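You operate a simulated robot arm through the tools that you are given. There is no shell and no other tool. Be economical: measure what you need, move in short steps, check, and stop when the job is done.

You run a simulated robot arm. Do the job below in one go: nothing can be reset, and whatever is moved stays where it is left.

## Task
Load the green spool and wind about half its ribbon on to the grey spool.
Fine: empty blue spool to the orange tray; guide lever over, brake off to wind, brake back on; green and grey stay in their dishes.
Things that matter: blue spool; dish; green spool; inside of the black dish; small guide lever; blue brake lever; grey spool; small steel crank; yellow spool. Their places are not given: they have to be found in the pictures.

It is judged by the outcome, as a careful person would: the job done as asked, and still so three seconds after it is handed in. It fails if anything else is knocked over, pushed out of place, dropped, spilled or broken.

## Robot
A 7-joint arm with a two-finger parallel gripper, fixed in place. Base frame: the origin is at the foot of the arm, x ahead of it, y to its left, z up; the work surface is at about z = 0. Units: m, rad, N and s.
With the tool pointing down near the work surface it reaches from about 0.22 to 0.58 m from the base axis. Its first joint turns from -1.152 to 1.152 rad. Payload 2.5 kg.
Tool frame: the origin (TCP) lies between the finger pads and is the grasp point; the fingertips stand 0.023 m ahead of it; z points along the fingers, y is the line along which they close. Largest opening 0.094 m; finger width 0.038, thickness 0.01; the body of the gripper, 0.054 by 0.096 m, starts 0.039 m behind the TCP.
Orientation is that of the tool frame in the base frame, as [roll, pitch, yaw] about the fixed x, y, z axes, in that order (R = Rz(yaw) Ry(pitch) Rx(roll)). With the fingers straight down and closing along the base's y, the tool's x points along the base's -x, its y along +y and its z along -z.

## Interface
- The arm moves only by the tool send_rows. Its argument "moves" is a list of rows, each an object of numbers (a shift or turn left out is 0, a gripper value left out holds the last): "tx", "ty", "tz": the shift along the base's x, y, z in m; "ax", "ay", "az": the turn, a rotation vector about the base's x, y, z in rad. In form: [{"tx": .., "ty": .., "tz": .., "ax": .., "ay": .., "az": ..}, ...]. A call has 1 to 10 rows; each row shifts and turns the commanded pose from where the row before left it. "gripper" is the opening in per cent of the stroke, from 0 (shut) to 100 (fully open), set as the call begins (left out, the last holds). A row lasts 0.2 s, in which the tool goes at most 0.05 m and 0.15 rad; a call with a longer step from one row to the next is refused whole, and so is a gripper value outside its range. A pose out of reach is approached as far as the arm can. The call stops where the force on the tool passes 90 N (or 10 N more than at its start, if that is more) or the arm is blocked; 0.2 s more then pass. Each finger travels about 0.108 m/s and halts on what it meets, pressing with about 35 N; the grip force reading is that of the motor and also rises with nothing between the fingers. The clock runs only during rows and for 0.2 s after the last one: add rows that do not move to give the fingers time. It gives the time, the measured TCP pose, the force on the tool (base axes), the opening and the grip force at its end, in the units of the frame above (readings bear some noise).
- Cameras (640 x 400 px; columns grow to the right, rows downward): "scene" is fixed at [0.0915, -0.3931, 0.5519]; the picture's right is [0.97, -0.24, 0.00], its down [-0.12, -0.48, -0.87] and it looks along [0.21, 0.84, -0.49] (base axes); focal length 310 px, centre (320, 200). "wrist" rides on the gripper at [-0.039, 0, -0.044] in the tool frame; the picture's right is [0.00, -1.00, 0.00], its down [0.97, 0.00, -0.24] and it looks along [0.24, 0.00, 0.97] (tool axes); focal length 218 px, centre (320, 200).
- snapshot(camera): a new picture of that camera. It takes no simulated time.
- probe_pixels(camera, pixels): for up to 12 pixels [column, row] of the newest picture of that camera ("zoom" is the newest enlarged one), the place [x, y, z] in the base frame of the surface seen there, good to about 0.002 m. It takes no simulated time.
- close_up(camera, box): a new picture of the part [left, top, right, bottom] of that camera's present view, enlarged. It takes no simulated time.
- job_done(): hands the job in; it is judged then, once.

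Keep the steps short. Do not move on a guess: measure, check each grasp and each placing, and mend mistakes. In all there are 80 turns and 46 pictures (those below and enlarged ones count). Leave the gripper open and the arm clear of the work at the hand-in unless told otherwise, and finish with a single line.

The tools are called after "Call:" as a command line: name --argument value ..., lists and objects as JSON in quotes. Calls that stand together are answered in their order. send_rows: Moves the arm, as the interface text tells. Its arguments: {"type":"object","properties":{"moves":{"type":"array","items":{"type":"object","properties":{"tx":{"type":"number"},"ty":{"type":"number"},"tz":{"type":"number"},"ax":{"type":"number"},"ay":{"type":"number"},"az":{"type":"number"}}}},"gripper":{"type":"number"}},"required":["moves"]} The other tools are called the same way: snapshot (camera) takes a picture; probe_pixels (camera, pixels) gives the place of the surface under pixels of a picture; close_up (camera, box) takes an enlarged picture of a part of a camera's view; job_done () hands the job in.

At the start:

```text
time_s: 0.0
eef_pos: [0.2818, 0.1927, 0.4214]
tool_rot: [-3.141, 0.0, -3.141]
ft_force: [0.2, 0.2, -0.4]
gripper_width: 0.0941
grip_force: 0.1
```

scene: 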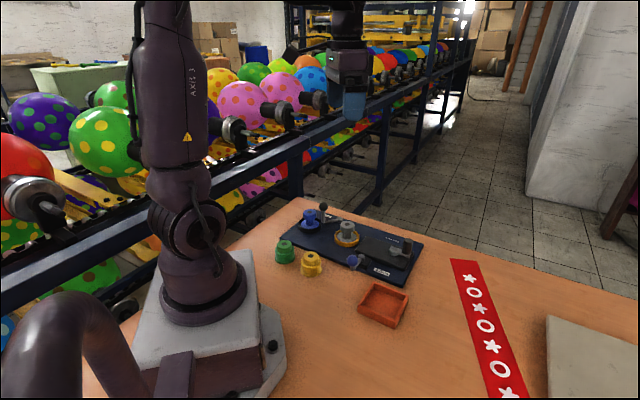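
wrist: 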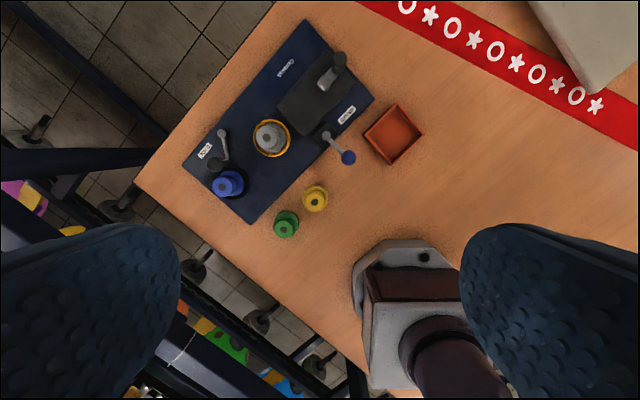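

I see a navy board with a blue spool, a grey spool, levers and a crank. The green and yellow spools and the orange tray are beside it. I'll enlarge the board area in both views.

Call:
close_up --camera "scene" --box '[260, 190, 440, 335]'

Call:
close_up --camera "wrist" --box '[170, 10, 440, 250]'

```text
2.76 times, centred on (350, 262) of scene
```

zoom: 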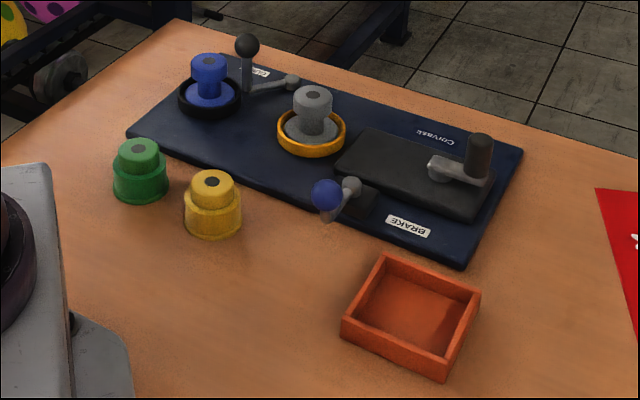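

```text
1.67 times, centred on (305, 130) of wrist
```

zoom: 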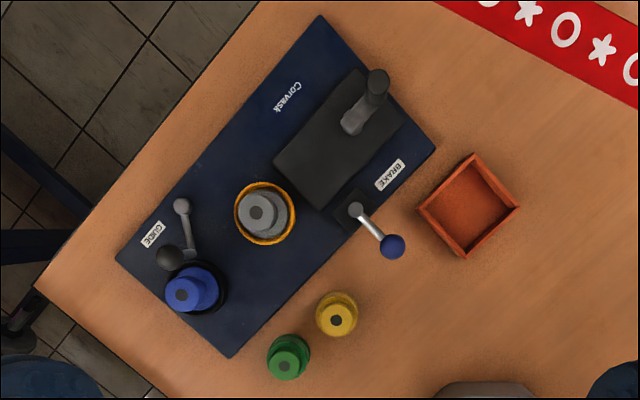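

I'll probe the main features in the enlarged wrist picture.

Call:
probe_pixels --camera "zoom" --pixels '[[185, 293], [208, 290], [170, 258], [182, 207], [260, 212], [286, 364], [337, 319], [356, 210], [392, 246], [377, 82], [350, 122], [466, 205]]'

Call:
probe_pixels --camera "zoom" --pixels '[[320, 16], [118, 258], [229, 356], [435, 150], [330, 130], [220, 303], [278, 236], [418, 208], [473, 155], [519, 207], [464, 257], [240, 300]]'

Call:
snapshot --camera "scene"

```text
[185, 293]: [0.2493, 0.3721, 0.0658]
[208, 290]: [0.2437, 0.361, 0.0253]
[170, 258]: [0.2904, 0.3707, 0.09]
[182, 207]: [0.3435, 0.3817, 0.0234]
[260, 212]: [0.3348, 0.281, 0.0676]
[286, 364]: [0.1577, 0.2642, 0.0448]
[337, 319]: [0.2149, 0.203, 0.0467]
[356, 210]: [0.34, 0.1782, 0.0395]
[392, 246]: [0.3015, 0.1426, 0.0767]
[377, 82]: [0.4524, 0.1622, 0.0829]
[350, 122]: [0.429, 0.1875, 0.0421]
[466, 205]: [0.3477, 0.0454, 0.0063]
```

```text
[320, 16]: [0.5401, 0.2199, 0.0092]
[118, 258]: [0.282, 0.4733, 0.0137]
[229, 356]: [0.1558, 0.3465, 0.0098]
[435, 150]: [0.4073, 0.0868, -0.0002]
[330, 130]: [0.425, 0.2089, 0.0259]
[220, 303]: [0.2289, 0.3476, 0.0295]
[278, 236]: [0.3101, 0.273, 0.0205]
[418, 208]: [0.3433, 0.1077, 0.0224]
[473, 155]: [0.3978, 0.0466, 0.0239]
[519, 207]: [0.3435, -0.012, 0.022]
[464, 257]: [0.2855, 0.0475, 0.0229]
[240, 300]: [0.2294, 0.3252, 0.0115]
```

```text
41 pictures are left
```

scene: 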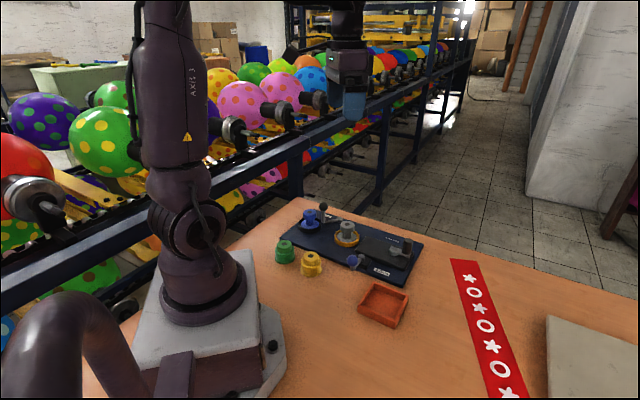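

I'll move over the left half of the board to get a closer look at the guide lever, the dishes and the spools.

Call:
send_rows --moves '[{"tx": 0.02, "ty": 0.025, "tz": -0.03}, {"tx": 0.02, "ty": 0.03, "tz": -0.03}, {"tx": 0.015, "ty": 0.03, "tz": -0.03}, {"tx": 0.01, "ty": 0.025, "tz": -0.03}, {"tz": -0.03}, {}]'

Call:
snapshot --camera "wrist"

```text
time_s: 1.4
eef_pos: [0.3493, 0.3062, 0.2727]
tool_rot: [3.141, 0.0, 3.141]
ft_force: [-0.4, 0.0, -0.5]
gripper_width: 0.0942
grip_force: 0.0
```

```text
40 pictures are left
```

wrist: 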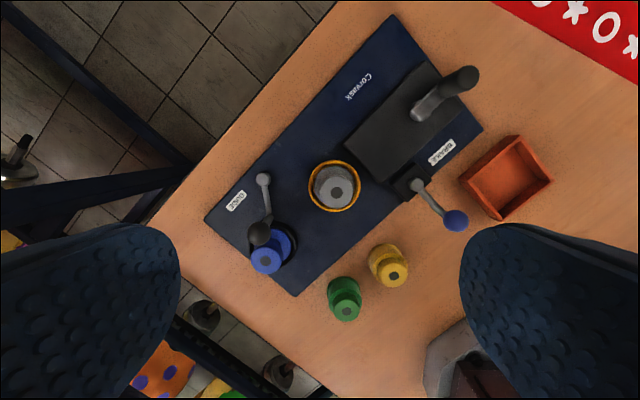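

Call:
close_up --camera "wrist" --box '[205, 140, 365, 290]'

```text
2.67 times, centred on (285, 215) of wrist
```

zoom: 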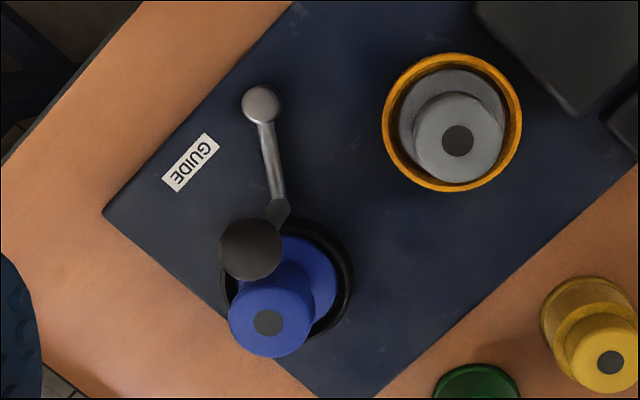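

I'll probe for spool sizes, dish centres, and the lever's arm and post.

Call:
probe_pixels --camera "zoom" --pixels '[[231, 322], [310, 322], [268, 323], [268, 352], [330, 290], [348, 290], [225, 285], [262, 105], [272, 180], [283, 210], [250, 240], [222, 250]]'

Call:
probe_pixels --camera "zoom" --pixels '[[418, 140], [499, 140], [457, 140], [386, 120], [517, 120], [452, 57], [452, 187], [402, 110], [571, 362], [610, 362], [545, 315], [438, 390]]'

Call:
close_up --camera "scene" --box '[280, 195, 370, 255]'

```text
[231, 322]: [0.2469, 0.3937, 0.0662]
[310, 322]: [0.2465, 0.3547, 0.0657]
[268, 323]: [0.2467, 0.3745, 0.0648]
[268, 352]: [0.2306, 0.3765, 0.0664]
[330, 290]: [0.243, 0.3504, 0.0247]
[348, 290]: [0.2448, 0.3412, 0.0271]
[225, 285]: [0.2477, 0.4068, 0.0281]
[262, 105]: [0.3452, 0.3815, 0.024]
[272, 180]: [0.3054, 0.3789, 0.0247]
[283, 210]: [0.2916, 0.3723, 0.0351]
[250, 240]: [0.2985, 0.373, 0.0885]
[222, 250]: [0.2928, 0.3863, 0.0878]
```

```text
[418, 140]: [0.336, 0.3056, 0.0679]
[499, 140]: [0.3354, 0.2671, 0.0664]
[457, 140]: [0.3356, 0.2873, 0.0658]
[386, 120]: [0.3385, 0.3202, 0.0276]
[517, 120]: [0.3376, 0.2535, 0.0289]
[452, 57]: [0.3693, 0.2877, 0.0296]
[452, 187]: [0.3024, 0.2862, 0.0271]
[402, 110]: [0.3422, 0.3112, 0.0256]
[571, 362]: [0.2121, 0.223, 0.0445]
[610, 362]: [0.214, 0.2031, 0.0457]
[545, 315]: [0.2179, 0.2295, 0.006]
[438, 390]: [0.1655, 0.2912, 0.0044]
```

```text
6.67 times, centred on (325, 225) of scene
```

zoom: 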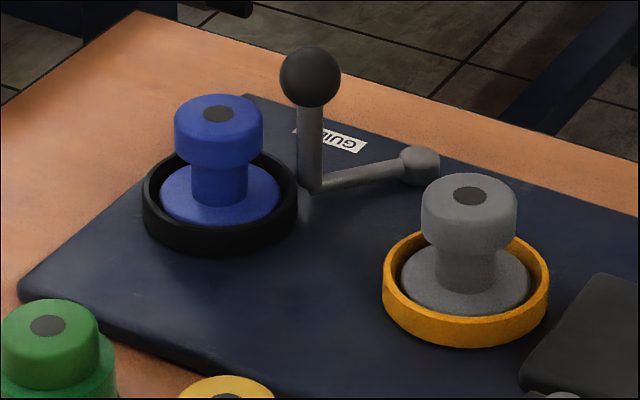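

The spools are 0.045 m tall, with a top flange about 0.039 m across at z 0.05–0.066 when in a dish. Blue is centred at about (0.248, 0.3745). I'll go above it with the gripper narrowed to 62%, staying clear of the lever ball, then check.

Call:
send_rows --moves '[{"tx": -0.025, "ty": 0.017, "tz": -0.025}, {"tx": -0.025, "ty": 0.017, "tz": -0.025}, {"tx": -0.025, "ty": 0.017, "tz": -0.025}, {"tx": -0.026, "ty": 0.0173, "tz": -0.025}, {"tz": -0.03}, {}]' --gripper 62

Call:
snapshot --camera "wrist"

```text
time_s: 2.8
eef_pos: [0.2467, 0.3712, 0.1413]
tool_rot: [-3.141, -0.001, 3.141]
ft_force: [0.2, 0.1, 0.8]
gripper_width: 0.0582
grip_force: 0.0
```

```text
37 pictures are left
```

wrist: 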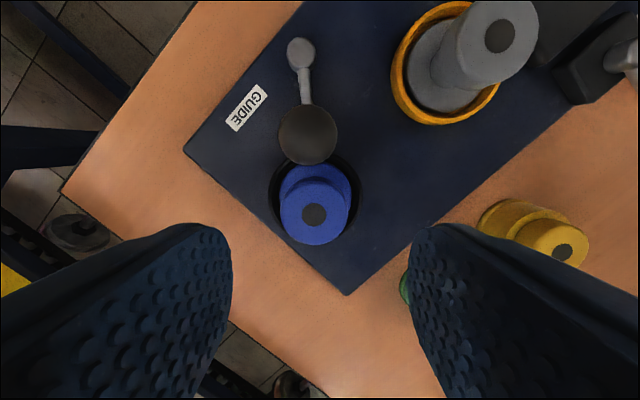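

Call:
probe_pixels --camera "wrist" --pixels '[[313, 215], [283, 213], [346, 213], [314, 242], [314, 187], [300, 115], [282, 135], [334, 135], [308, 160], [300, 48], [306, 85], [270, 190]]'

```text
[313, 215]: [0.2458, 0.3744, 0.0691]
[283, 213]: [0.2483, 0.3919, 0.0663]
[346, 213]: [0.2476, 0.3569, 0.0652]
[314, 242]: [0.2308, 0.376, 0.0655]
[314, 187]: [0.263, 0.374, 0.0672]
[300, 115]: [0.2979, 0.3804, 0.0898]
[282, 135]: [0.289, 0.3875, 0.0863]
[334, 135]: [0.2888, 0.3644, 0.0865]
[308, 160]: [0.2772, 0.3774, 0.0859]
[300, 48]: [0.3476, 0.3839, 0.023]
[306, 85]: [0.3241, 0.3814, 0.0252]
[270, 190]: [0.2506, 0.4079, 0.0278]
```

Blue is centred at (0.247, 0.3745) and its top is at z 0.066. The lever ball top is about 0.092, and the gripper body will stay above 0.10. I'll go straight down to z 0.064.

Call:
send_rows --moves '[{"ty": 0.003, "tz": -0.03}, {"tz": -0.03}, {"tz": -0.017}, {}]'

Call:
send_rows --moves '[{}, {}, {}]' --gripper 30

```text
time_s: 3.8
eef_pos: [0.245, 0.373, 0.0653]
tool_rot: [-3.141, 0.001, 3.141]
ft_force: [-0.5, 0.6, -0.4]
gripper_width: 0.0585
grip_force: 0.1
```

```text
time_s: 4.6
eef_pos: [0.2456, 0.3725, 0.0653]
tool_rot: [-3.139, 0.0, 3.142]
ft_force: [0.1, -0.5, 0.1]
gripper_width: 0.0384
grip_force: 34.9
```

The fingers hold the flange at 0.0384 m. I'll lift straight up.

Call:
send_rows --moves '[{"tz": 0.02}, {"tz": 0.03}, {"tz": 0.04}, {"tz": 0.03}, {}]'

Call:
send_rows --moves '[{"tx": 0.011, "ty": -0.036}, {"tx": 0.011, "ty": -0.036}, {"tx": 0.011, "ty": -0.036}, {"tx": 0.011, "ty": -0.036}, {"tx": 0.011, "ty": -0.036}, {"tx": 0.011, "ty": -0.036}, {"tx": 0.011, "ty": -0.036}, {"tx": 0.011, "ty": -0.036}, {"tx": 0.009, "ty": -0.037}, {}]'

Call:
snapshot --camera "wrist"

```text
time_s: 5.8
eef_pos: [0.2438, 0.3731, 0.1883]
tool_rot: [3.141, 0.0, -3.141]
ft_force: [0.8, 0.4, 0.7]
gripper_width: 0.0384
grip_force: 35.1
```

```text
time_s: 8.0
eef_pos: [0.3444, 0.0483, 0.1843]
tool_rot: [-3.141, -0.001, 3.141]
ft_force: [0.2, -1.0, -0.5]
gripper_width: 0.0384
grip_force: 35.1
```

```text
36 pictures are left
```

wrist: 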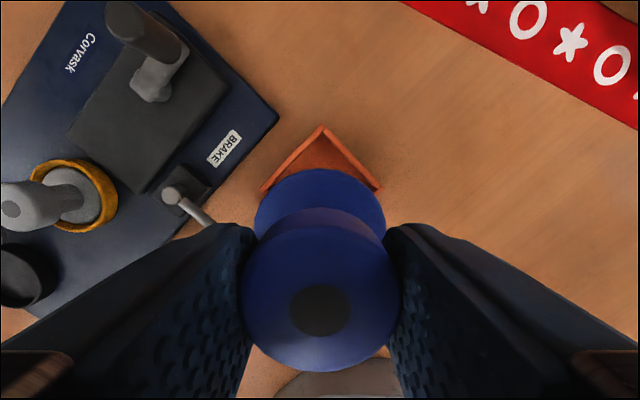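

Blue is held over the tray. I'll check the visible tray corners and the dish that is now empty.

Call:
probe_pixels --camera "wrist" --pixels '[[264, 189], [379, 187], [321, 128], [321, 160], [172, 194], [140, 85], [125, 15], [322, 137]]'

Call:
close_up --camera "scene" --box '[270, 190, 430, 335]'

```text
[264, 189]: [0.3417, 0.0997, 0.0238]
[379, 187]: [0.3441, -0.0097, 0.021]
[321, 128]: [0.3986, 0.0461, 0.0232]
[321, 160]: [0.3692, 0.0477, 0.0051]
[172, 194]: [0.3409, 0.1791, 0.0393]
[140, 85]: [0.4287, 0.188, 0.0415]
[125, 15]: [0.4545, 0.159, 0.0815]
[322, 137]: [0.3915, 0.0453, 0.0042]
```

```text
2.76 times, centred on (350, 262) of scene
```

zoom: 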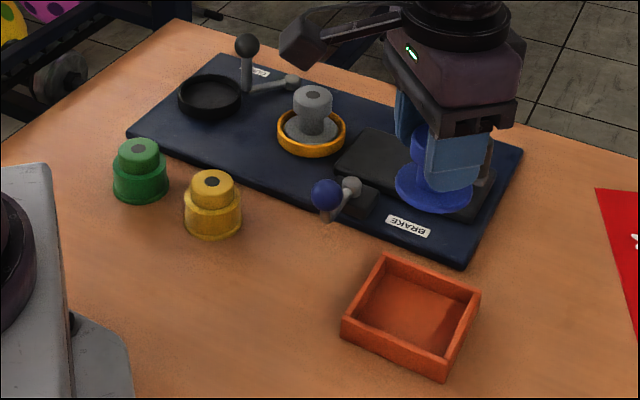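

The tray centre is (0.343, 0.046). I'll lower the spool into it to TCP z of about 0.051.

Call:
send_rows --moves '[{"tx": -0.001, "ty": -0.002, "tz": -0.04}, {"tz": -0.04}, {"tz": -0.03}, {"tz": -0.015}, {"tz": -0.007}, {}]'

```text
time_s: 9.4
eef_pos: [0.3436, 0.0457, 0.0542]
tool_rot: [-3.141, 0.0, 3.141]
ft_force: [0.6, 0.0, 0.1]
gripper_width: 0.0387
grip_force: 35.5
```

Call:
send_rows --moves '[{"tz": -0.002}, {"tz": -0.002}, {"tz": -0.002}, {}]'

```text
time_s: 10.4
eef_pos: [0.343, 0.0462, 0.0473]
tool_rot: [3.141, 0.003, -3.14]
ft_force: [-5.6, 0.1, 30.0]
gripper_width: 0.0383
grip_force: 35.9
```

Force is 30 N upward, so the spool has touched the floor. I'll back off 1 mm, open slightly and rise.

Call:
send_rows --moves '[{"tz": 0.0015}, {}]'

Call:
send_rows --moves '[{}, {"tz": 0.02}, {"tz": 0.04}, {"tz": 0.045}, {"tz": 0.045}, {}]' --gripper 50

Call:
snapshot --camera "wrist"

```text
time_s: 11.0
eef_pos: [0.3425, 0.046, 0.0483]
tool_rot: [-3.141, 0.003, -3.141]
ft_force: [3.4, 1.2, 8.5]
gripper_width: 0.0385
grip_force: 34.7
```

```text
time_s: 12.4
eef_pos: [0.3461, 0.0487, 0.1984]
tool_rot: [-3.141, -0.001, -3.14]
ft_force: [-0.2, -0.9, 0.2]
gripper_width: 0.0469
grip_force: 0.1
```

```text
34 pictures are left
```

wrist: 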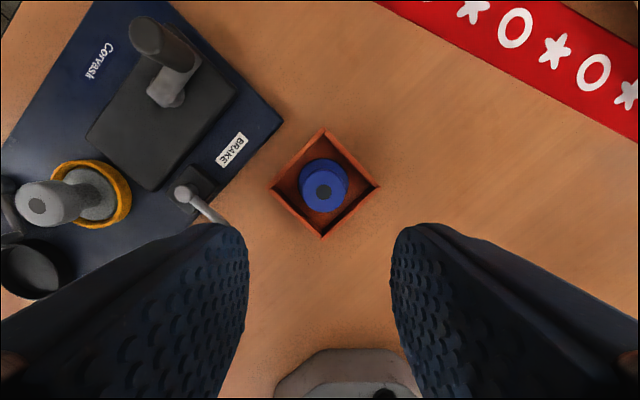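

Blue stands upright in the tray. Next I'll go above the green spool near (0.16, 0.265).

Call:
send_rows --moves '[{"ty": 0.045}, {"tx": -0.02, "ty": 0.038}, {"tx": -0.03, "ty": 0.033}, {"tx": -0.03, "ty": 0.033}, {"tx": -0.03, "ty": 0.033}, {"tx": -0.03, "ty": 0.033}, {"tx": -0.03, "tz": -0.02}, {"tz": -0.03}, {}]' --gripper 62

Call:
snapshot --camera "wrist"

```text
time_s: 14.4
eef_pos: [0.1671, 0.2635, 0.1486]
tool_rot: [3.14, 0.0, 3.142]
ft_force: [0.8, -0.2, 0.3]
gripper_width: 0.0582
grip_force: 0.2
```

```text
33 pictures are left
```

wrist: 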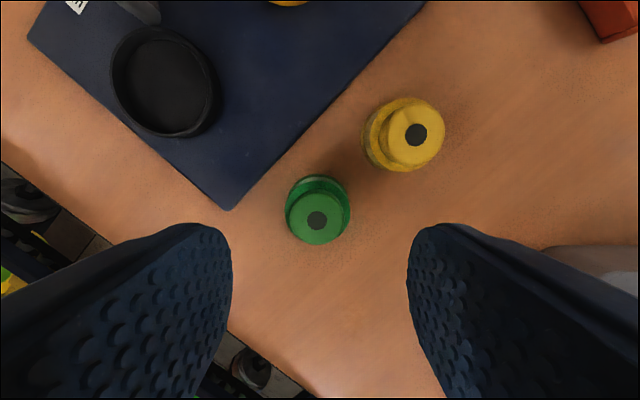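

Call:
probe_pixels --camera "wrist" --pixels '[[316, 220], [290, 218], [342, 218], [316, 243], [316, 194], [316, 184], [165, 82], [113, 82], [212, 92], [160, 30], [165, 130], [322, 178]]'

```text
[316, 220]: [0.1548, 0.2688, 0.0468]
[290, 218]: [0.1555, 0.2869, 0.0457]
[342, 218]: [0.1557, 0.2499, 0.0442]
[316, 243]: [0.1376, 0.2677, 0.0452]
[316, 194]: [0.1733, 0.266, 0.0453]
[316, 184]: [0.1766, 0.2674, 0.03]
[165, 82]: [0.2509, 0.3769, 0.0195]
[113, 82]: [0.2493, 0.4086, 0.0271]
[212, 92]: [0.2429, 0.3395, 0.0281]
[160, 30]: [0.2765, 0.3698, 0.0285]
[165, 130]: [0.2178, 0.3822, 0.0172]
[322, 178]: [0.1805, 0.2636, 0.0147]
```

Call:
close_up --camera "scene" --box '[260, 225, 335, 285]'

```text
6.67 times, centred on (298, 255) of scene
```

zoom: 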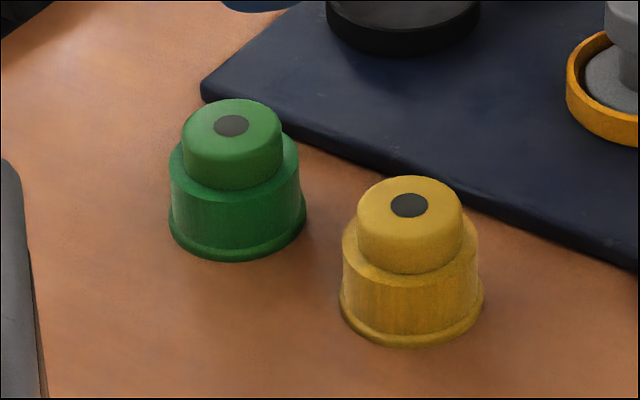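

Call:
probe_pixels --camera "zoom" --pixels '[[230, 184], [230, 197], [290, 160], [176, 165], [236, 240], [232, 150]]'

```text
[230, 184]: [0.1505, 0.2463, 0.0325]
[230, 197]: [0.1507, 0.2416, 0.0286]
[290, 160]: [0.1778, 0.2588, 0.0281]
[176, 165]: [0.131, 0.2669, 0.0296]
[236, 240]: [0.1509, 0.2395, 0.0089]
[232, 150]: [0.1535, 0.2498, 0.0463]
```

Green is centred at (0.1555, 0.268), with its top at 0.045. The wound ribbon is wider than the flange, and its top is at z 0.029. I'll grip only the flange, with TCP at z 0.056 and the fingertips at 0.033.

Call:
send_rows --moves '[{"tx": -0.0116, "ty": 0.0045, "tz": -0.03}, {"tz": -0.03}, {"tz": -0.02}, {}]'

```text
time_s: 15.4
eef_pos: [0.1577, 0.2671, 0.069]
tool_rot: [-3.141, 0.001, -3.141]
ft_force: [-0.1, -0.3, -0.3]
gripper_width: 0.0581
grip_force: 0.0
```

Call:
send_rows --moves '[{"tx": -0.0015, "tz": -0.0125}, {}]'

Call:
send_rows --moves '[{}, {}, {}]' --gripper 30

```text
time_s: 16.0
eef_pos: [0.1574, 0.266, 0.0564]
tool_rot: [3.141, 0.0, 3.14]
ft_force: [-0.1, 0.0, 0.1]
gripper_width: 0.0587
grip_force: 0.1
```

```text
time_s: 16.8
eef_pos: [0.158, 0.2664, 0.0565]
tool_rot: [3.141, 0.0, 3.141]
ft_force: [0.3, 0.8, 1.2]
gripper_width: 0.038
grip_force: 34.9
```

Gripped at 0.038 m. I'll lift and carry it over the black dish.

Call:
send_rows --moves '[{"tz": 0.02}, {"tz": 0.04}, {"tz": 0.04}, {"tx": 0.025, "ty": 0.03}, {"tx": 0.025, "ty": 0.03}, {"tx": 0.025, "ty": 0.03}, {"tx": 0.016, "ty": 0.0176}, {}]'

Call:
snapshot --camera "wrist"

```text
time_s: 18.6
eef_pos: [0.2498, 0.3717, 0.1534]
tool_rot: [3.142, -0.002, -3.141]
ft_force: [1.0, 0.6, -0.3]
gripper_width: 0.0378
grip_force: 35.4
```

```text
31 pictures are left
```

wrist: 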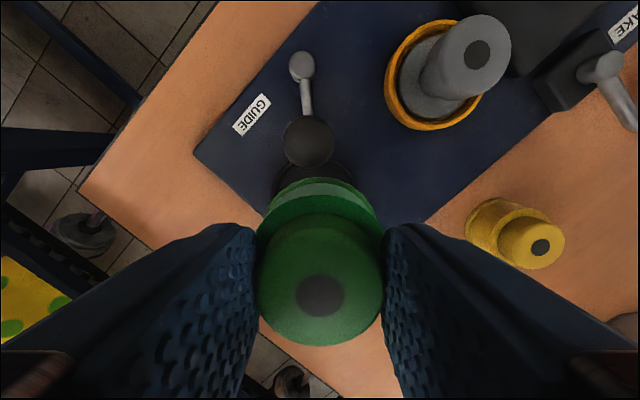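

Call:
probe_pixels --camera "wrist" --pixels '[[320, 296], [260, 285], [380, 285], [320, 340], [320, 216], [280, 180], [350, 180], [308, 145]]'

```text
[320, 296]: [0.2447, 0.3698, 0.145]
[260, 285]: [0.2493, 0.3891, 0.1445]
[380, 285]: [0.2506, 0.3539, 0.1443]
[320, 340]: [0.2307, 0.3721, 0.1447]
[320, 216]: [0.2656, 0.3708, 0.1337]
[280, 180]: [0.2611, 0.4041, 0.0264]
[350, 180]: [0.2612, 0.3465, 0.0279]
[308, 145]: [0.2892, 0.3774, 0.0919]
```

The held spool is at (0.248, 0.3715) and the dish centre is (0.247, 0.3747). I'll shift +0.003 in y and lower it.

Call:
send_rows --moves '[{"tx": -0.001, "ty": 0.003, "tz": -0.03}, {"tz": -0.025}, {"tz": -0.01}, {}]'

Call:
close_up --camera "scene" --box '[275, 185, 365, 245]'

```text
time_s: 19.6
eef_pos: [0.2524, 0.3756, 0.0901]
tool_rot: [3.141, 0.002, -3.141]
ft_force: [-0.3, -0.2, -0.4]
gripper_width: 0.0377
grip_force: 35.2
```

```text
6.67 times, centred on (320, 215) of scene
```

zoom: 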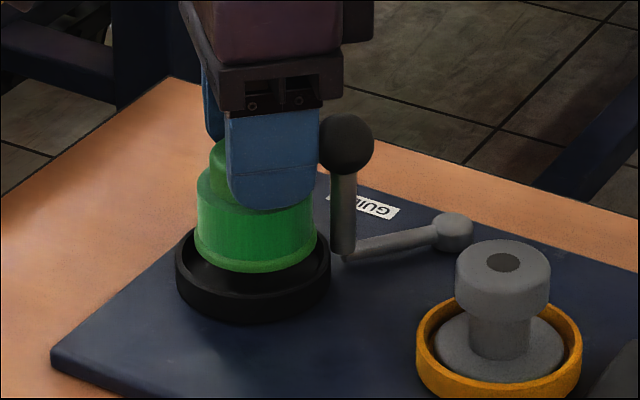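

The spool looks about 2 mm too far in +x relative to the dish. I'll correct that and lower gently.

Call:
send_rows --moves '[{"tx": -0.0035, "ty": -0.001}, {"tz": -0.005}, {"tz": -0.005}, {}]'

```text
time_s: 20.6
eef_pos: [0.2469, 0.3748, 0.0796]
tool_rot: [-3.141, 0.0, 3.141]
ft_force: [3.3, 0.4, -1.0]
gripper_width: 0.0383
grip_force: 35.2
```

Call:
send_rows --moves '[{"tz": -0.002}, {"tz": -0.002}, {"tz": -0.001}, {}]'

Call:
close_up --camera "scene" --box '[275, 185, 365, 245]'

```text
time_s: 21.6
eef_pos: [0.248, 0.3756, 0.0767]
tool_rot: [3.14, 0.002, 3.141]
ft_force: [8.4, 0.2, 5.1]
gripper_width: 0.0379
grip_force: 35.1
```

```text
6.67 times, centred on (320, 215) of scene
```

zoom: 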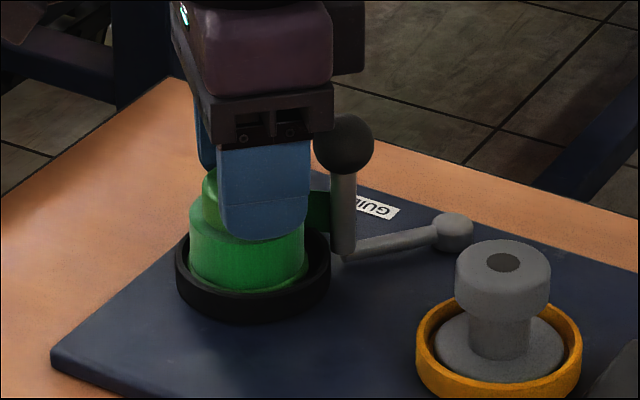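

The green spool is inside the dish with 5 N of vertical contact, and a green ribbon strip now shows toward the guide. There is slight side force against the wall, so I'll ease +x 1 mm and release.

Call:
send_rows --moves '[{"tx": 0.001}, {}]'

Call:
send_rows --moves '[{}, {}, {"tz": 0.02}, {"tz": 0.04}, {"tz": 0.04}, {"tx": 0.03, "ty": -0.02, "tz": 0.02}, {}]' --gripper 55

Call:
snapshot --camera "wrist"

Call:
close_up --camera "scene" --box '[275, 190, 425, 290]'

```text
time_s: 22.2
eef_pos: [0.2478, 0.374, 0.0761]
tool_rot: [-3.14, -0.002, 3.14]
ft_force: [9.2, 0.1, -2.1]
gripper_width: 0.0378
grip_force: 35.0
```

```text
time_s: 23.8
eef_pos: [0.2772, 0.3556, 0.1955]
tool_rot: [3.141, 0.0, -3.14]
ft_force: [0.5, -0.1, -0.6]
gripper_width: 0.0518
grip_force: 0.0
```

```text
28 pictures are left
```

wrist: 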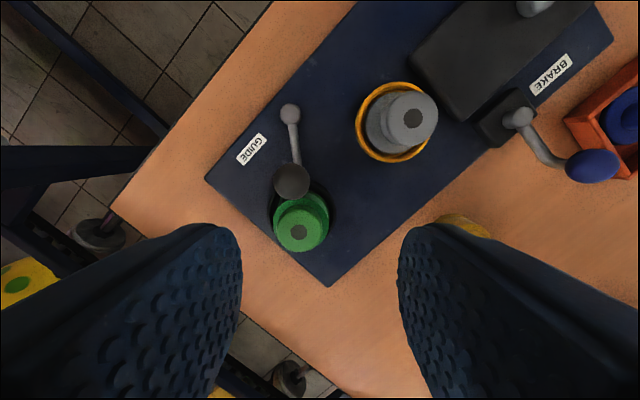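

```text
4.00 times, centred on (350, 240) of scene
```

zoom: 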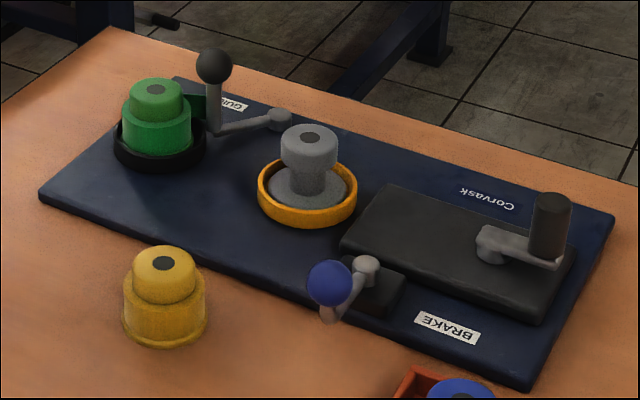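

Green is seated with its ribbon reaching the guide lever's post, and everything else is undisturbed. The lever should swing about its pivot toward the grey spool. I'll measure the lever accurately.

Call:
probe_pixels --camera "wrist" --pixels '[[291, 180], [275, 180], [307, 180], [291, 164], [291, 196], [290, 112], [300, 112], [280, 112], [294, 145], [299, 232], [413, 118], [317, 225]]'

Call:
close_up --camera "wrist" --box '[240, 90, 400, 260]'

```text
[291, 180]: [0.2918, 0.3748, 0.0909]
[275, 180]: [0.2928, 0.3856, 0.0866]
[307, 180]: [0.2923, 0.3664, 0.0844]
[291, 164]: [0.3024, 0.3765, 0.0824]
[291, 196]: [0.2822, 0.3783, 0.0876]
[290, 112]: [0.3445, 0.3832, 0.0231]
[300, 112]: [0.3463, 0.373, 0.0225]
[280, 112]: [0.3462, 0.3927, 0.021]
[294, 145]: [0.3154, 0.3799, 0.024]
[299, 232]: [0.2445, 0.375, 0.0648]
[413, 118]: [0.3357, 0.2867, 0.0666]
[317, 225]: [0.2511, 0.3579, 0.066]
```

```text
2.35 times, centred on (320, 175) of wrist
```

zoom: 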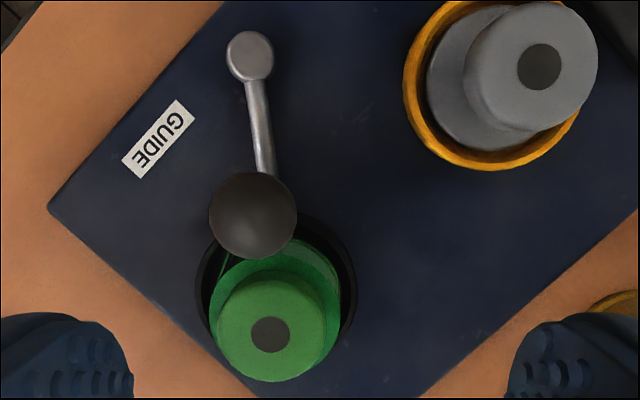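

The lever pivot is (0.3455, 0.3825). The ball is at (0.292, 0.3765) with its top at 0.091, so the radius is 0.0535. I'll descend on the ball with the fingertips staying above the spool tops (TCP z 0.092), then grip it.

Call:
send_rows --moves '[{"tx": 0.015, "ty": 0.021, "tz": -0.03}, {"tz": -0.03}, {"tz": -0.025}, {"tz": -0.0175}, {}]'

Call:
send_rows --moves '[{}, {}, {}]' --gripper 15

```text
time_s: 25.0
eef_pos: [0.2909, 0.3798, 0.0905]
tool_rot: [-3.141, 0.0, 3.141]
ft_force: [-1.1, -0.1, 0.2]
gripper_width: 0.0518
grip_force: 0.1
```

```text
time_s: 25.8
eef_pos: [0.292, 0.378, 0.092]
tool_rot: [-3.135, -0.003, 3.14]
ft_force: [-4.4, -22.6, 6.7]
gripper_width: 0.0267
grip_force: 34.8
```

The ball is held at 0.0267 m. I'll swing it 40° along its arc toward the grey spool.

Call:
send_rows --moves '[{"tx": 0.0018, "ty": -0.0103}, {"tx": 0.0033, "ty": -0.0087}, {"tx": 0.0048, "ty": -0.008}, {"tx": 0.0062, "ty": -0.0071}, {}]'

Call:
close_up --camera "scene" --box '[275, 185, 365, 245]'

```text
time_s: 27.0
eef_pos: [0.3087, 0.3443, 0.0954]
tool_rot: [3.139, 0.003, 3.141]
ft_force: [-1.8, 8.0, 8.1]
gripper_width: 0.027
grip_force: 35.2
```

```text
6.67 times, centred on (320, 215) of scene
```

zoom: 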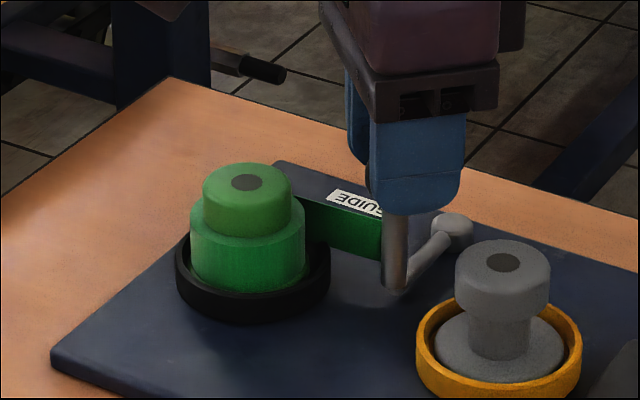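

The lever follows and the ribbon trails from the green spool. I'll continue the swing 30° and watch the force for an end stop.

Call:
send_rows --moves '[{"tx": 0.0072, "ty": -0.0058}, {"tx": 0.0082, "ty": -0.0046}, {"tx": 0.0088, "ty": -0.003}, {}]'

Call:
close_up --camera "scene" --box '[275, 185, 365, 245]'

```text
time_s: 28.0
eef_pos: [0.3311, 0.3301, 0.0924]
tool_rot: [3.138, -0.002, -3.141]
ft_force: [-1.3, 16.8, 4.5]
gripper_width: 0.0267
grip_force: 34.7
```

```text
6.67 times, centred on (320, 215) of scene
```

zoom: 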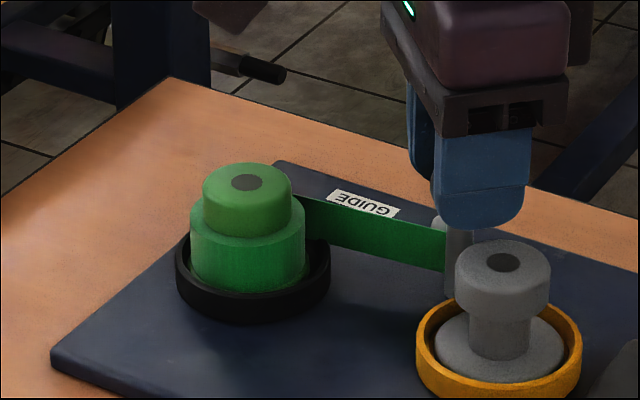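

Call:
send_rows --moves '[{"tx": 0.0047, "ty": -0.0007}, {"tx": 0.0047, "ty": -0.0003}, {}]'

Call:
close_up --camera "scene" --box '[275, 185, 365, 245]'

```text
time_s: 28.8
eef_pos: [0.3393, 0.3289, 0.0931]
tool_rot: [3.141, -0.006, -3.138]
ft_force: [-21.7, 8.1, 18.1]
gripper_width: 0.0266
grip_force: 34.9
```

```text
6.67 times, centred on (320, 215) of scene
```

zoom: 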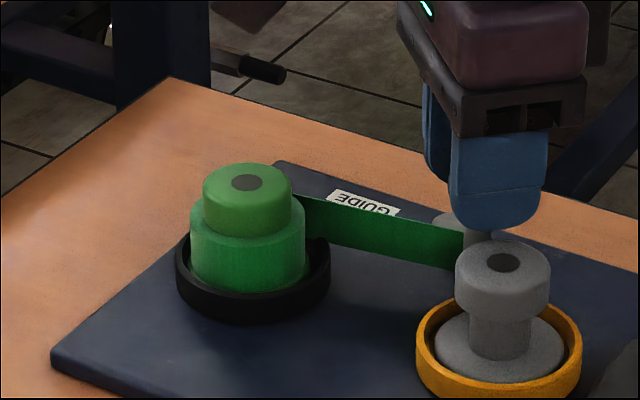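

Resistance of 22 N in x suggests the end stop is near. I'll nudge 3 mm more to confirm.

Call:
send_rows --moves '[{"tx": 0.003}, {}]'

```text
time_s: 29.4
eef_pos: [0.3418, 0.3282, 0.0904]
tool_rot: [-3.141, -0.009, -3.136]
ft_force: [-27.5, 4.0, 6.1]
gripper_width: 0.0266
grip_force: 35.3
```

Resistance is rising with little motion, so the lever is at its stop. I'll release, rise and look.

Call:
send_rows --moves '[{}, {}, {"tz": 0.03}, {"tz": 0.04}, {"tz": 0.04}, {}]' --gripper 50

Call:
snapshot --camera "wrist"

Call:
close_up --camera "scene" --box '[275, 190, 425, 290]'

```text
time_s: 30.8
eef_pos: [0.3439, 0.3284, 0.2019]
tool_rot: [3.142, 0.0, 3.141]
ft_force: [-0.8, 0.1, 0.3]
gripper_width: 0.047
grip_force: 0.2
```

```text
22 pictures are left
```

wrist: 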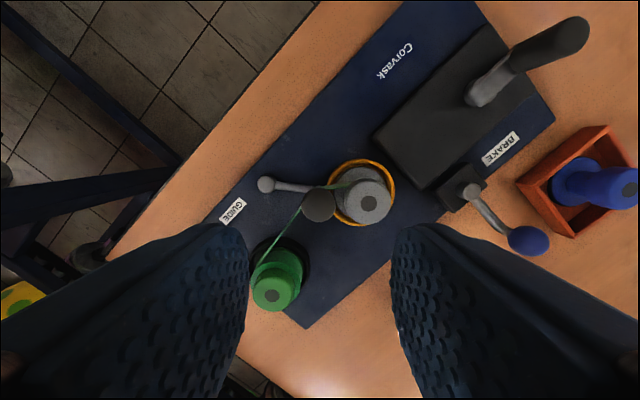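

```text
4.00 times, centred on (350, 240) of scene
```

zoom: 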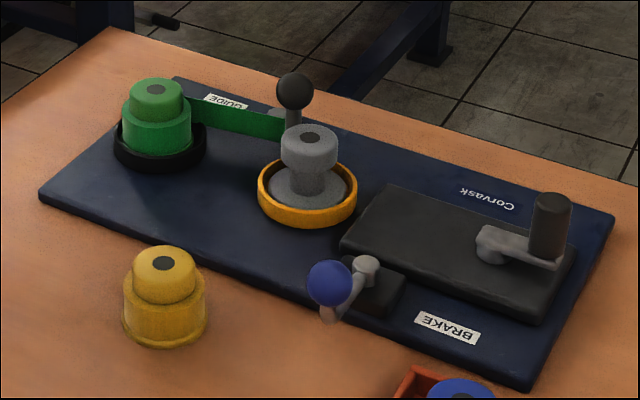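

The ribbon now runs from green round the guide to grey. Now the brake: I'll move over it and take a close look.

Call:
send_rows --moves '[{"ty": -0.045}, {"ty": -0.045}, {"tx": -0.01, "ty": -0.045}, {"tx": -0.015, "ty": -0.04}, {}]'

Call:
close_up --camera "wrist" --box '[220, 60, 460, 260]'

Call:
close_up --camera "scene" --box '[335, 225, 425, 285]'

```text
time_s: 32.0
eef_pos: [0.3216, 0.1514, 0.2014]
tool_rot: [-3.141, -0.001, -3.141]
ft_force: [-1.7, -0.5, 0.8]
gripper_width: 0.0471
grip_force: 0.1
```

```text
2.00 times, centred on (340, 160) of wrist
```

zoom: 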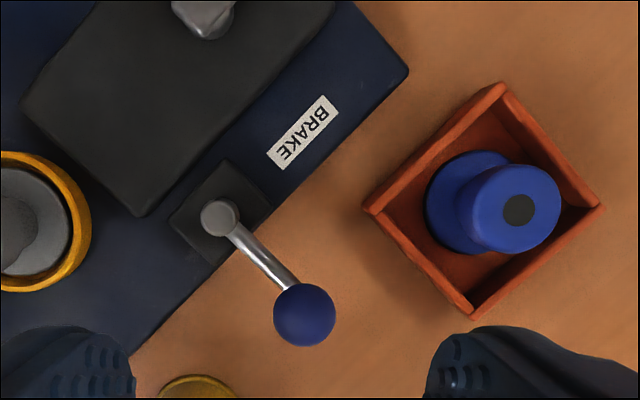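

```text
6.67 times, centred on (380, 255) of scene
```

zoom: 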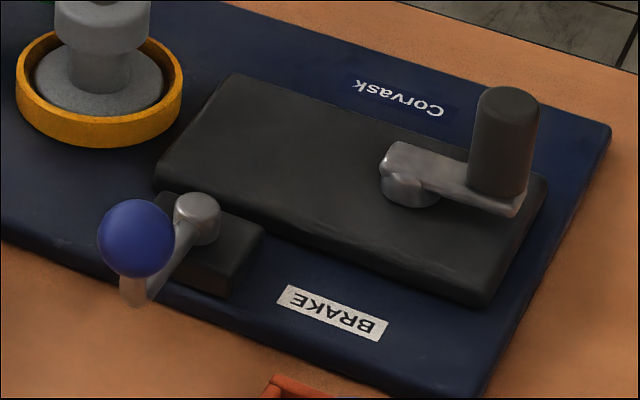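

Call:
snapshot --camera "wrist"

Call:
probe_pixels --camera "wrist" --pixels '[[332, 217], [317, 217], [348, 217], [332, 203], [332, 231], [290, 168], [309, 188], [281, 168], [299, 168], [325, 10]]'

```text
18 pictures are left
```

wrist: 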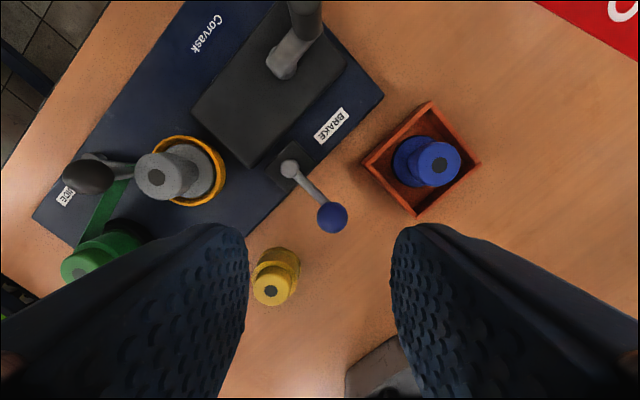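

```text
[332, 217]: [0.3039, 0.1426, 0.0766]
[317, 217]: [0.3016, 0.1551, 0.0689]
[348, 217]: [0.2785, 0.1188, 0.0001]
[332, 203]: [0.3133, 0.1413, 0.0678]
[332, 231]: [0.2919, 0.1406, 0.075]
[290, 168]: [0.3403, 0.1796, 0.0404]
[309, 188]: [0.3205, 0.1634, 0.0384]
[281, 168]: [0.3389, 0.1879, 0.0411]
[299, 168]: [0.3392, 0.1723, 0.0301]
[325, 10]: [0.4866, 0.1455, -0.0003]
```

The brake ball is centred at (0.302, 0.1425, 0.064) and its pivot is (0.340, 0.179), so the radius is 0.053. I'll descend and grip the ball.

Call:
send_rows --moves '[{"tx": -0.0196, "ty": -0.009, "tz": -0.04}, {"tz": -0.04}, {"tz": -0.03}, {"tz": -0.0165}, {}]'

Call:
send_rows --moves '[{}, {}, {}]' --gripper 15

```text
time_s: 33.2
eef_pos: [0.3006, 0.1462, 0.0731]
tool_rot: [3.141, 0.001, -3.141]
ft_force: [-1.0, 0.1, -0.9]
gripper_width: 0.0471
grip_force: 0.0
```

```text
time_s: 34.0
eef_pos: [0.3015, 0.1448, 0.0723]
tool_rot: [-3.137, -0.004, 3.138]
ft_force: [-9.6, -15.0, 2.9]
gripper_width: 0.0272
grip_force: 34.9
```

Gripped at 0.0272 m. I'll test one direction, toward the BRAKE label, by about 7°.

Call:
send_rows --moves '[{"tx": 0.0045, "ty": -0.0062}, {}]'

```text
time_s: 34.6
eef_pos: [0.3054, 0.1396, 0.0738]
tool_rot: [3.139, -0.002, -3.137]
ft_force: [-10.0, 8.3, 0.4]
gripper_width: 0.0269
grip_force: 35.1
```

Call:
send_rows --moves '[{"tx": 0.0037, "ty": -0.0029}, {"tx": 0.0038, "ty": -0.0025}, {}]'

```text
time_s: 35.4
eef_pos: [0.3124, 0.1338, 0.0762]
tool_rot: [3.139, 0.002, -3.139]
ft_force: [-9.7, 15.7, -0.6]
gripper_width: 0.0267
grip_force: 34.8
```

The lever follows with steady friction. I'll continue 20° that way.

Call:
send_rows --moves '[{"tx": 0.0082, "ty": -0.004}, {"tx": 0.0088, "ty": -0.0025}, {}]'

Call:
close_up --camera "scene" --box '[335, 225, 425, 285]'

```text
time_s: 36.2
eef_pos: [0.3277, 0.1255, 0.0762]
tool_rot: [3.141, -0.004, -3.141]
ft_force: [-23.0, 6.4, 10.4]
gripper_width: 0.027
grip_force: 35.3
```

```text
6.67 times, centred on (380, 255) of scene
```

zoom: 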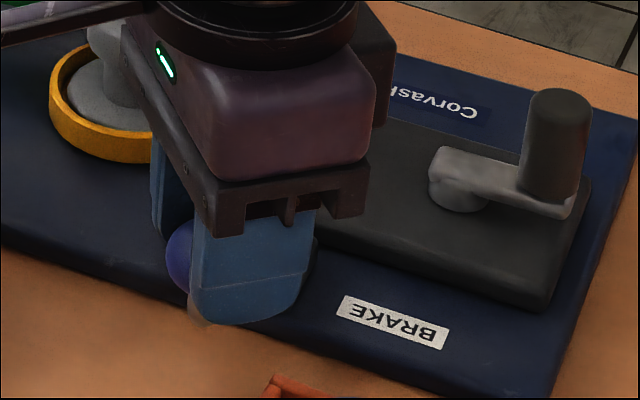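

The picture shows the whole board has shifted: the BRAKE label moved from (332,312) to (393,322) in the same view. So that direction was the lever's stop, and I dragged the board. I'll release right away, rise and measure.

Call:
send_rows --moves '[{}, {}, {"tz": 0.03}, {"tz": 0.045}, {"tz": 0.045}, {"tz": 0.04}, {"tz": 0.04}, {}]' --gripper 50

Call:
snapshot --camera "wrist"

```text
time_s: 38.0
eef_pos: [0.3288, 0.1294, 0.2762]
tool_rot: [3.14, -0.001, -3.141]
ft_force: [0.4, -1.0, -0.1]
gripper_width: 0.0469
grip_force: 0.0
```

```text
16 pictures are left
```

wrist: 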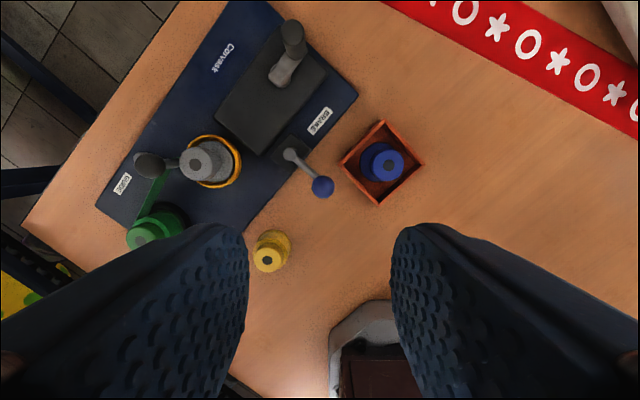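

Call:
probe_pixels --camera "wrist" --pixels '[[322, 186], [289, 154], [275, 78], [293, 33], [358, 95], [97, 205], [195, 165], [145, 233], [384, 162], [232, 2], [268, 258], [321, 121]]'

Call:
close_up --camera "scene" --box '[260, 190, 440, 335]'

```text
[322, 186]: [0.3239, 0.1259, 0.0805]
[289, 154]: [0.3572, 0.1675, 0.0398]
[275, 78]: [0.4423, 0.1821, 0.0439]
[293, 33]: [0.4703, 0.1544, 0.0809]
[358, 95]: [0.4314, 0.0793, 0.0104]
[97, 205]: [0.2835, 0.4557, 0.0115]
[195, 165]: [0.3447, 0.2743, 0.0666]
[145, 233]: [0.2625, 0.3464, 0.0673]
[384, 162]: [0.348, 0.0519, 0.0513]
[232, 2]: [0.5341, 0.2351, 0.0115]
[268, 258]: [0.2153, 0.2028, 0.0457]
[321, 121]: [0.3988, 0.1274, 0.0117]
```

```text
2.76 times, centred on (350, 262) of scene
```

zoom: 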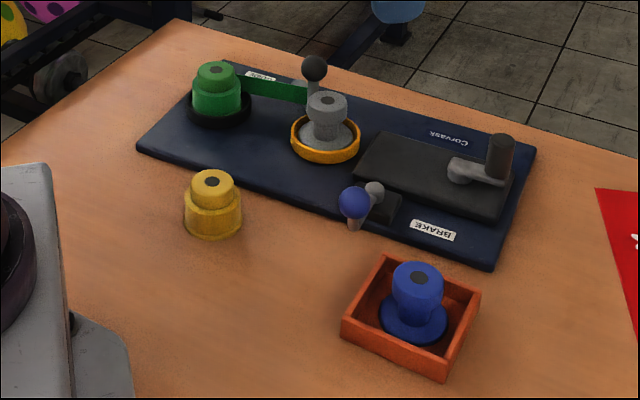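

The brake lever kept its angle to the board, so it was on its stop. The board slid about 15 mm along its length and turned about 4°. Everything on it looks seated. I'll push it back by its end edge, but first I'll check the green spool and board geometry in this enlarged view.

Call:
probe_pixels --camera "zoom" --pixels '[[217, 70], [193, 78], [241, 76], [188, 108], [250, 106], [326, 101], [137, 148], [491, 268], [535, 150], [374, 188], [355, 200], [459, 168]]'

```text
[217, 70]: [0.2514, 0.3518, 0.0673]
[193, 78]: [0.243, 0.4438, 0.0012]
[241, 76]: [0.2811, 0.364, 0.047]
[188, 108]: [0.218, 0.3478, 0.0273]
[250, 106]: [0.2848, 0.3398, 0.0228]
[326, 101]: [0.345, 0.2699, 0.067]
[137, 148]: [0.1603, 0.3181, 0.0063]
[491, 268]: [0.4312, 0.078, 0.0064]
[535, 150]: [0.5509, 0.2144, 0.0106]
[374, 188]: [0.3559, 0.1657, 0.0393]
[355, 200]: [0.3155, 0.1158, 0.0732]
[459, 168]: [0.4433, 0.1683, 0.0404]
```

Green sits properly in its dish, at (0.251, 0.352) on the shifted board. I'll finish the winding first and push the board back at the end. For the brake I'll cage the ball loosely and push it the other way (+y), so only the push force acts. Descending now.

Call:
send_rows --moves '[{"tx": -0.0098, "ty": -0.0014, "tz": -0.045}, {"tz": -0.045}, {"tz": -0.045}, {"tz": -0.04}, {"tz": -0.025}, {}]'

Call:
send_rows --moves '[{}, {}]' --gripper 36

Call:
send_rows --moves '[{"ty": 0.006}, {"tx": -0.002, "ty": 0.006}, {"tx": -0.002, "ty": 0.006}, {}]'

```text
time_s: 39.4
eef_pos: [0.3176, 0.1255, 0.0774]
tool_rot: [-3.14, -0.001, 3.141]
ft_force: [0.2, 0.3, -0.6]
gripper_width: 0.0473
grip_force: 0.0
```

```text
time_s: 40.0
eef_pos: [0.3175, 0.1258, 0.0791]
tool_rot: [-3.141, 0.0, -3.141]
ft_force: [0.5, -0.2, -0.6]
gripper_width: 0.0341
grip_force: 0.0
```

```text
time_s: 41.0
eef_pos: [0.314, 0.1428, 0.0777]
tool_rot: [3.141, 0.002, -3.142]
ft_force: [0.0, -0.1, -0.6]
gripper_width: 0.0337
grip_force: 0.0
```

Near-zero force. I'll check whether the lever is moving and the board is still.

Call:
close_up --camera "scene" --box '[335, 225, 425, 285]'

```text
6.67 times, centred on (380, 255) of scene
```

zoom: 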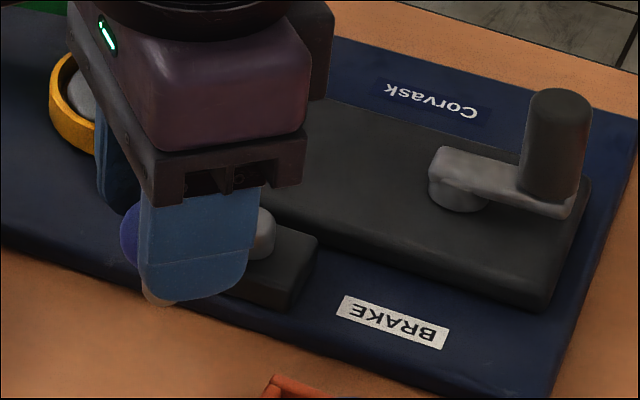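

The board is still and the lever is moving freely. I'll continue in +y in small steps, watching for the far stop.

Call:
send_rows --moves '[{"tx": -0.003, "ty": 0.006}, {"tx": -0.002, "ty": 0.006}, {"ty": 0.006}, {}]'

Call:
send_rows --moves '[{"ty": 0.004}, {"ty": 0.004}, {}]'

```text
time_s: 42.0
eef_pos: [0.3105, 0.1603, 0.0772]
tool_rot: [3.141, -0.001, -3.141]
ft_force: [0.2, 1.0, 0.1]
gripper_width: 0.0343
grip_force: 0.9
```

```text
time_s: 42.8
eef_pos: [0.3092, 0.1666, 0.076]
tool_rot: [3.141, 0.0, -3.141]
ft_force: [0.3, -1.4, -0.7]
gripper_width: 0.0341
grip_force: 0.8
```

Call:
send_rows --moves '[{"ty": 0.004}, {"ty": 0.004}, {}]'

Call:
send_rows --moves '[{"ty": 0.003}, {"ty": 0.003}, {}]'

```text
time_s: 43.6
eef_pos: [0.3095, 0.1741, 0.0761]
tool_rot: [-3.139, -0.001, 3.14]
ft_force: [1.6, -22.4, -5.3]
gripper_width: 0.0441
grip_force: 11.5
```

```text
time_s: 44.4
eef_pos: [0.3101, 0.1831, 0.0776]
tool_rot: [3.141, 0.0, -3.141]
ft_force: [-6.3, -16.2, -2.5]
gripper_width: 0.0414
grip_force: 8.3
```

I hit the far stop: 22 N, with the fingers spread. I'll back off, open, rise and look.

Call:
send_rows --moves '[{"ty": -0.009}, {}]'

Call:
send_rows --moves '[{"ty": 0.004}, {}, {"tz": 0.03}, {"tx": 0.02, "tz": 0.04}, {"tx": 0.02, "tz": 0.04}, {"tx": 0.02, "tz": 0.03}, {}]' --gripper 55

Call:
snapshot --camera "wrist"

```text
time_s: 45.0
eef_pos: [0.31, 0.1734, 0.0786]
tool_rot: [3.138, 0.003, -3.14]
ft_force: [-0.1, -0.8, -0.9]
gripper_width: 0.0337
grip_force: 0.0
```

```text
time_s: 46.6
eef_pos: [0.3686, 0.1803, 0.2189]
tool_rot: [3.141, 0.0, -3.141]
ft_force: [0.5, 0.5, -0.1]
gripper_width: 0.0518
grip_force: 0.0
```

```text
13 pictures are left
```

wrist: 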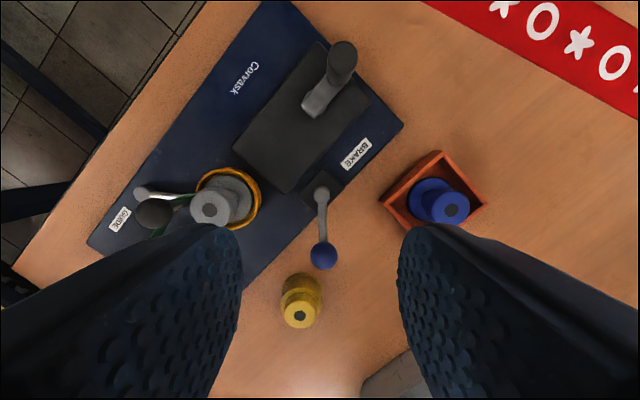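

Call:
probe_pixels --camera "wrist" --pixels '[[323, 252], [321, 195], [313, 102], [341, 53], [328, 53], [356, 57], [345, 44], [402, 125], [210, 207], [440, 160], [300, 314], [296, 190]]'

```text
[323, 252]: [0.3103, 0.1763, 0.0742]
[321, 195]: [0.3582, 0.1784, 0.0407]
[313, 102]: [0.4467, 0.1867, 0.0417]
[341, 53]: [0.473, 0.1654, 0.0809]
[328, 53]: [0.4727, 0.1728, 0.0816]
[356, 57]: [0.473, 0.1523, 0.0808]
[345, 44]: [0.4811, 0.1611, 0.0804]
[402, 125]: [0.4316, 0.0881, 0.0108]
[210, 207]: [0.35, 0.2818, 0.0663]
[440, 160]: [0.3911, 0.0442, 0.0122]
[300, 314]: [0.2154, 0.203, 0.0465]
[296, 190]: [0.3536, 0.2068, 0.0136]
```

The brake has swung to its other stop (ball at (0.310, 0.176)), and the board moved a few mm partly back. Now the crank: one close look to measure its pivot and handle.

Call:
close_up --camera "wrist" --box '[270, 20, 390, 140]'

```text
3.33 times, centred on (330, 80) of wrist
```

zoom: 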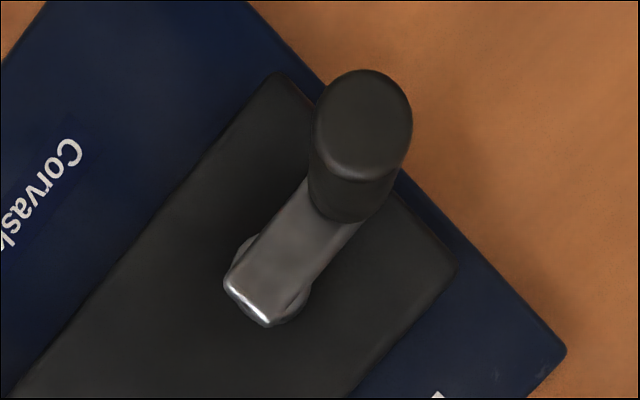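

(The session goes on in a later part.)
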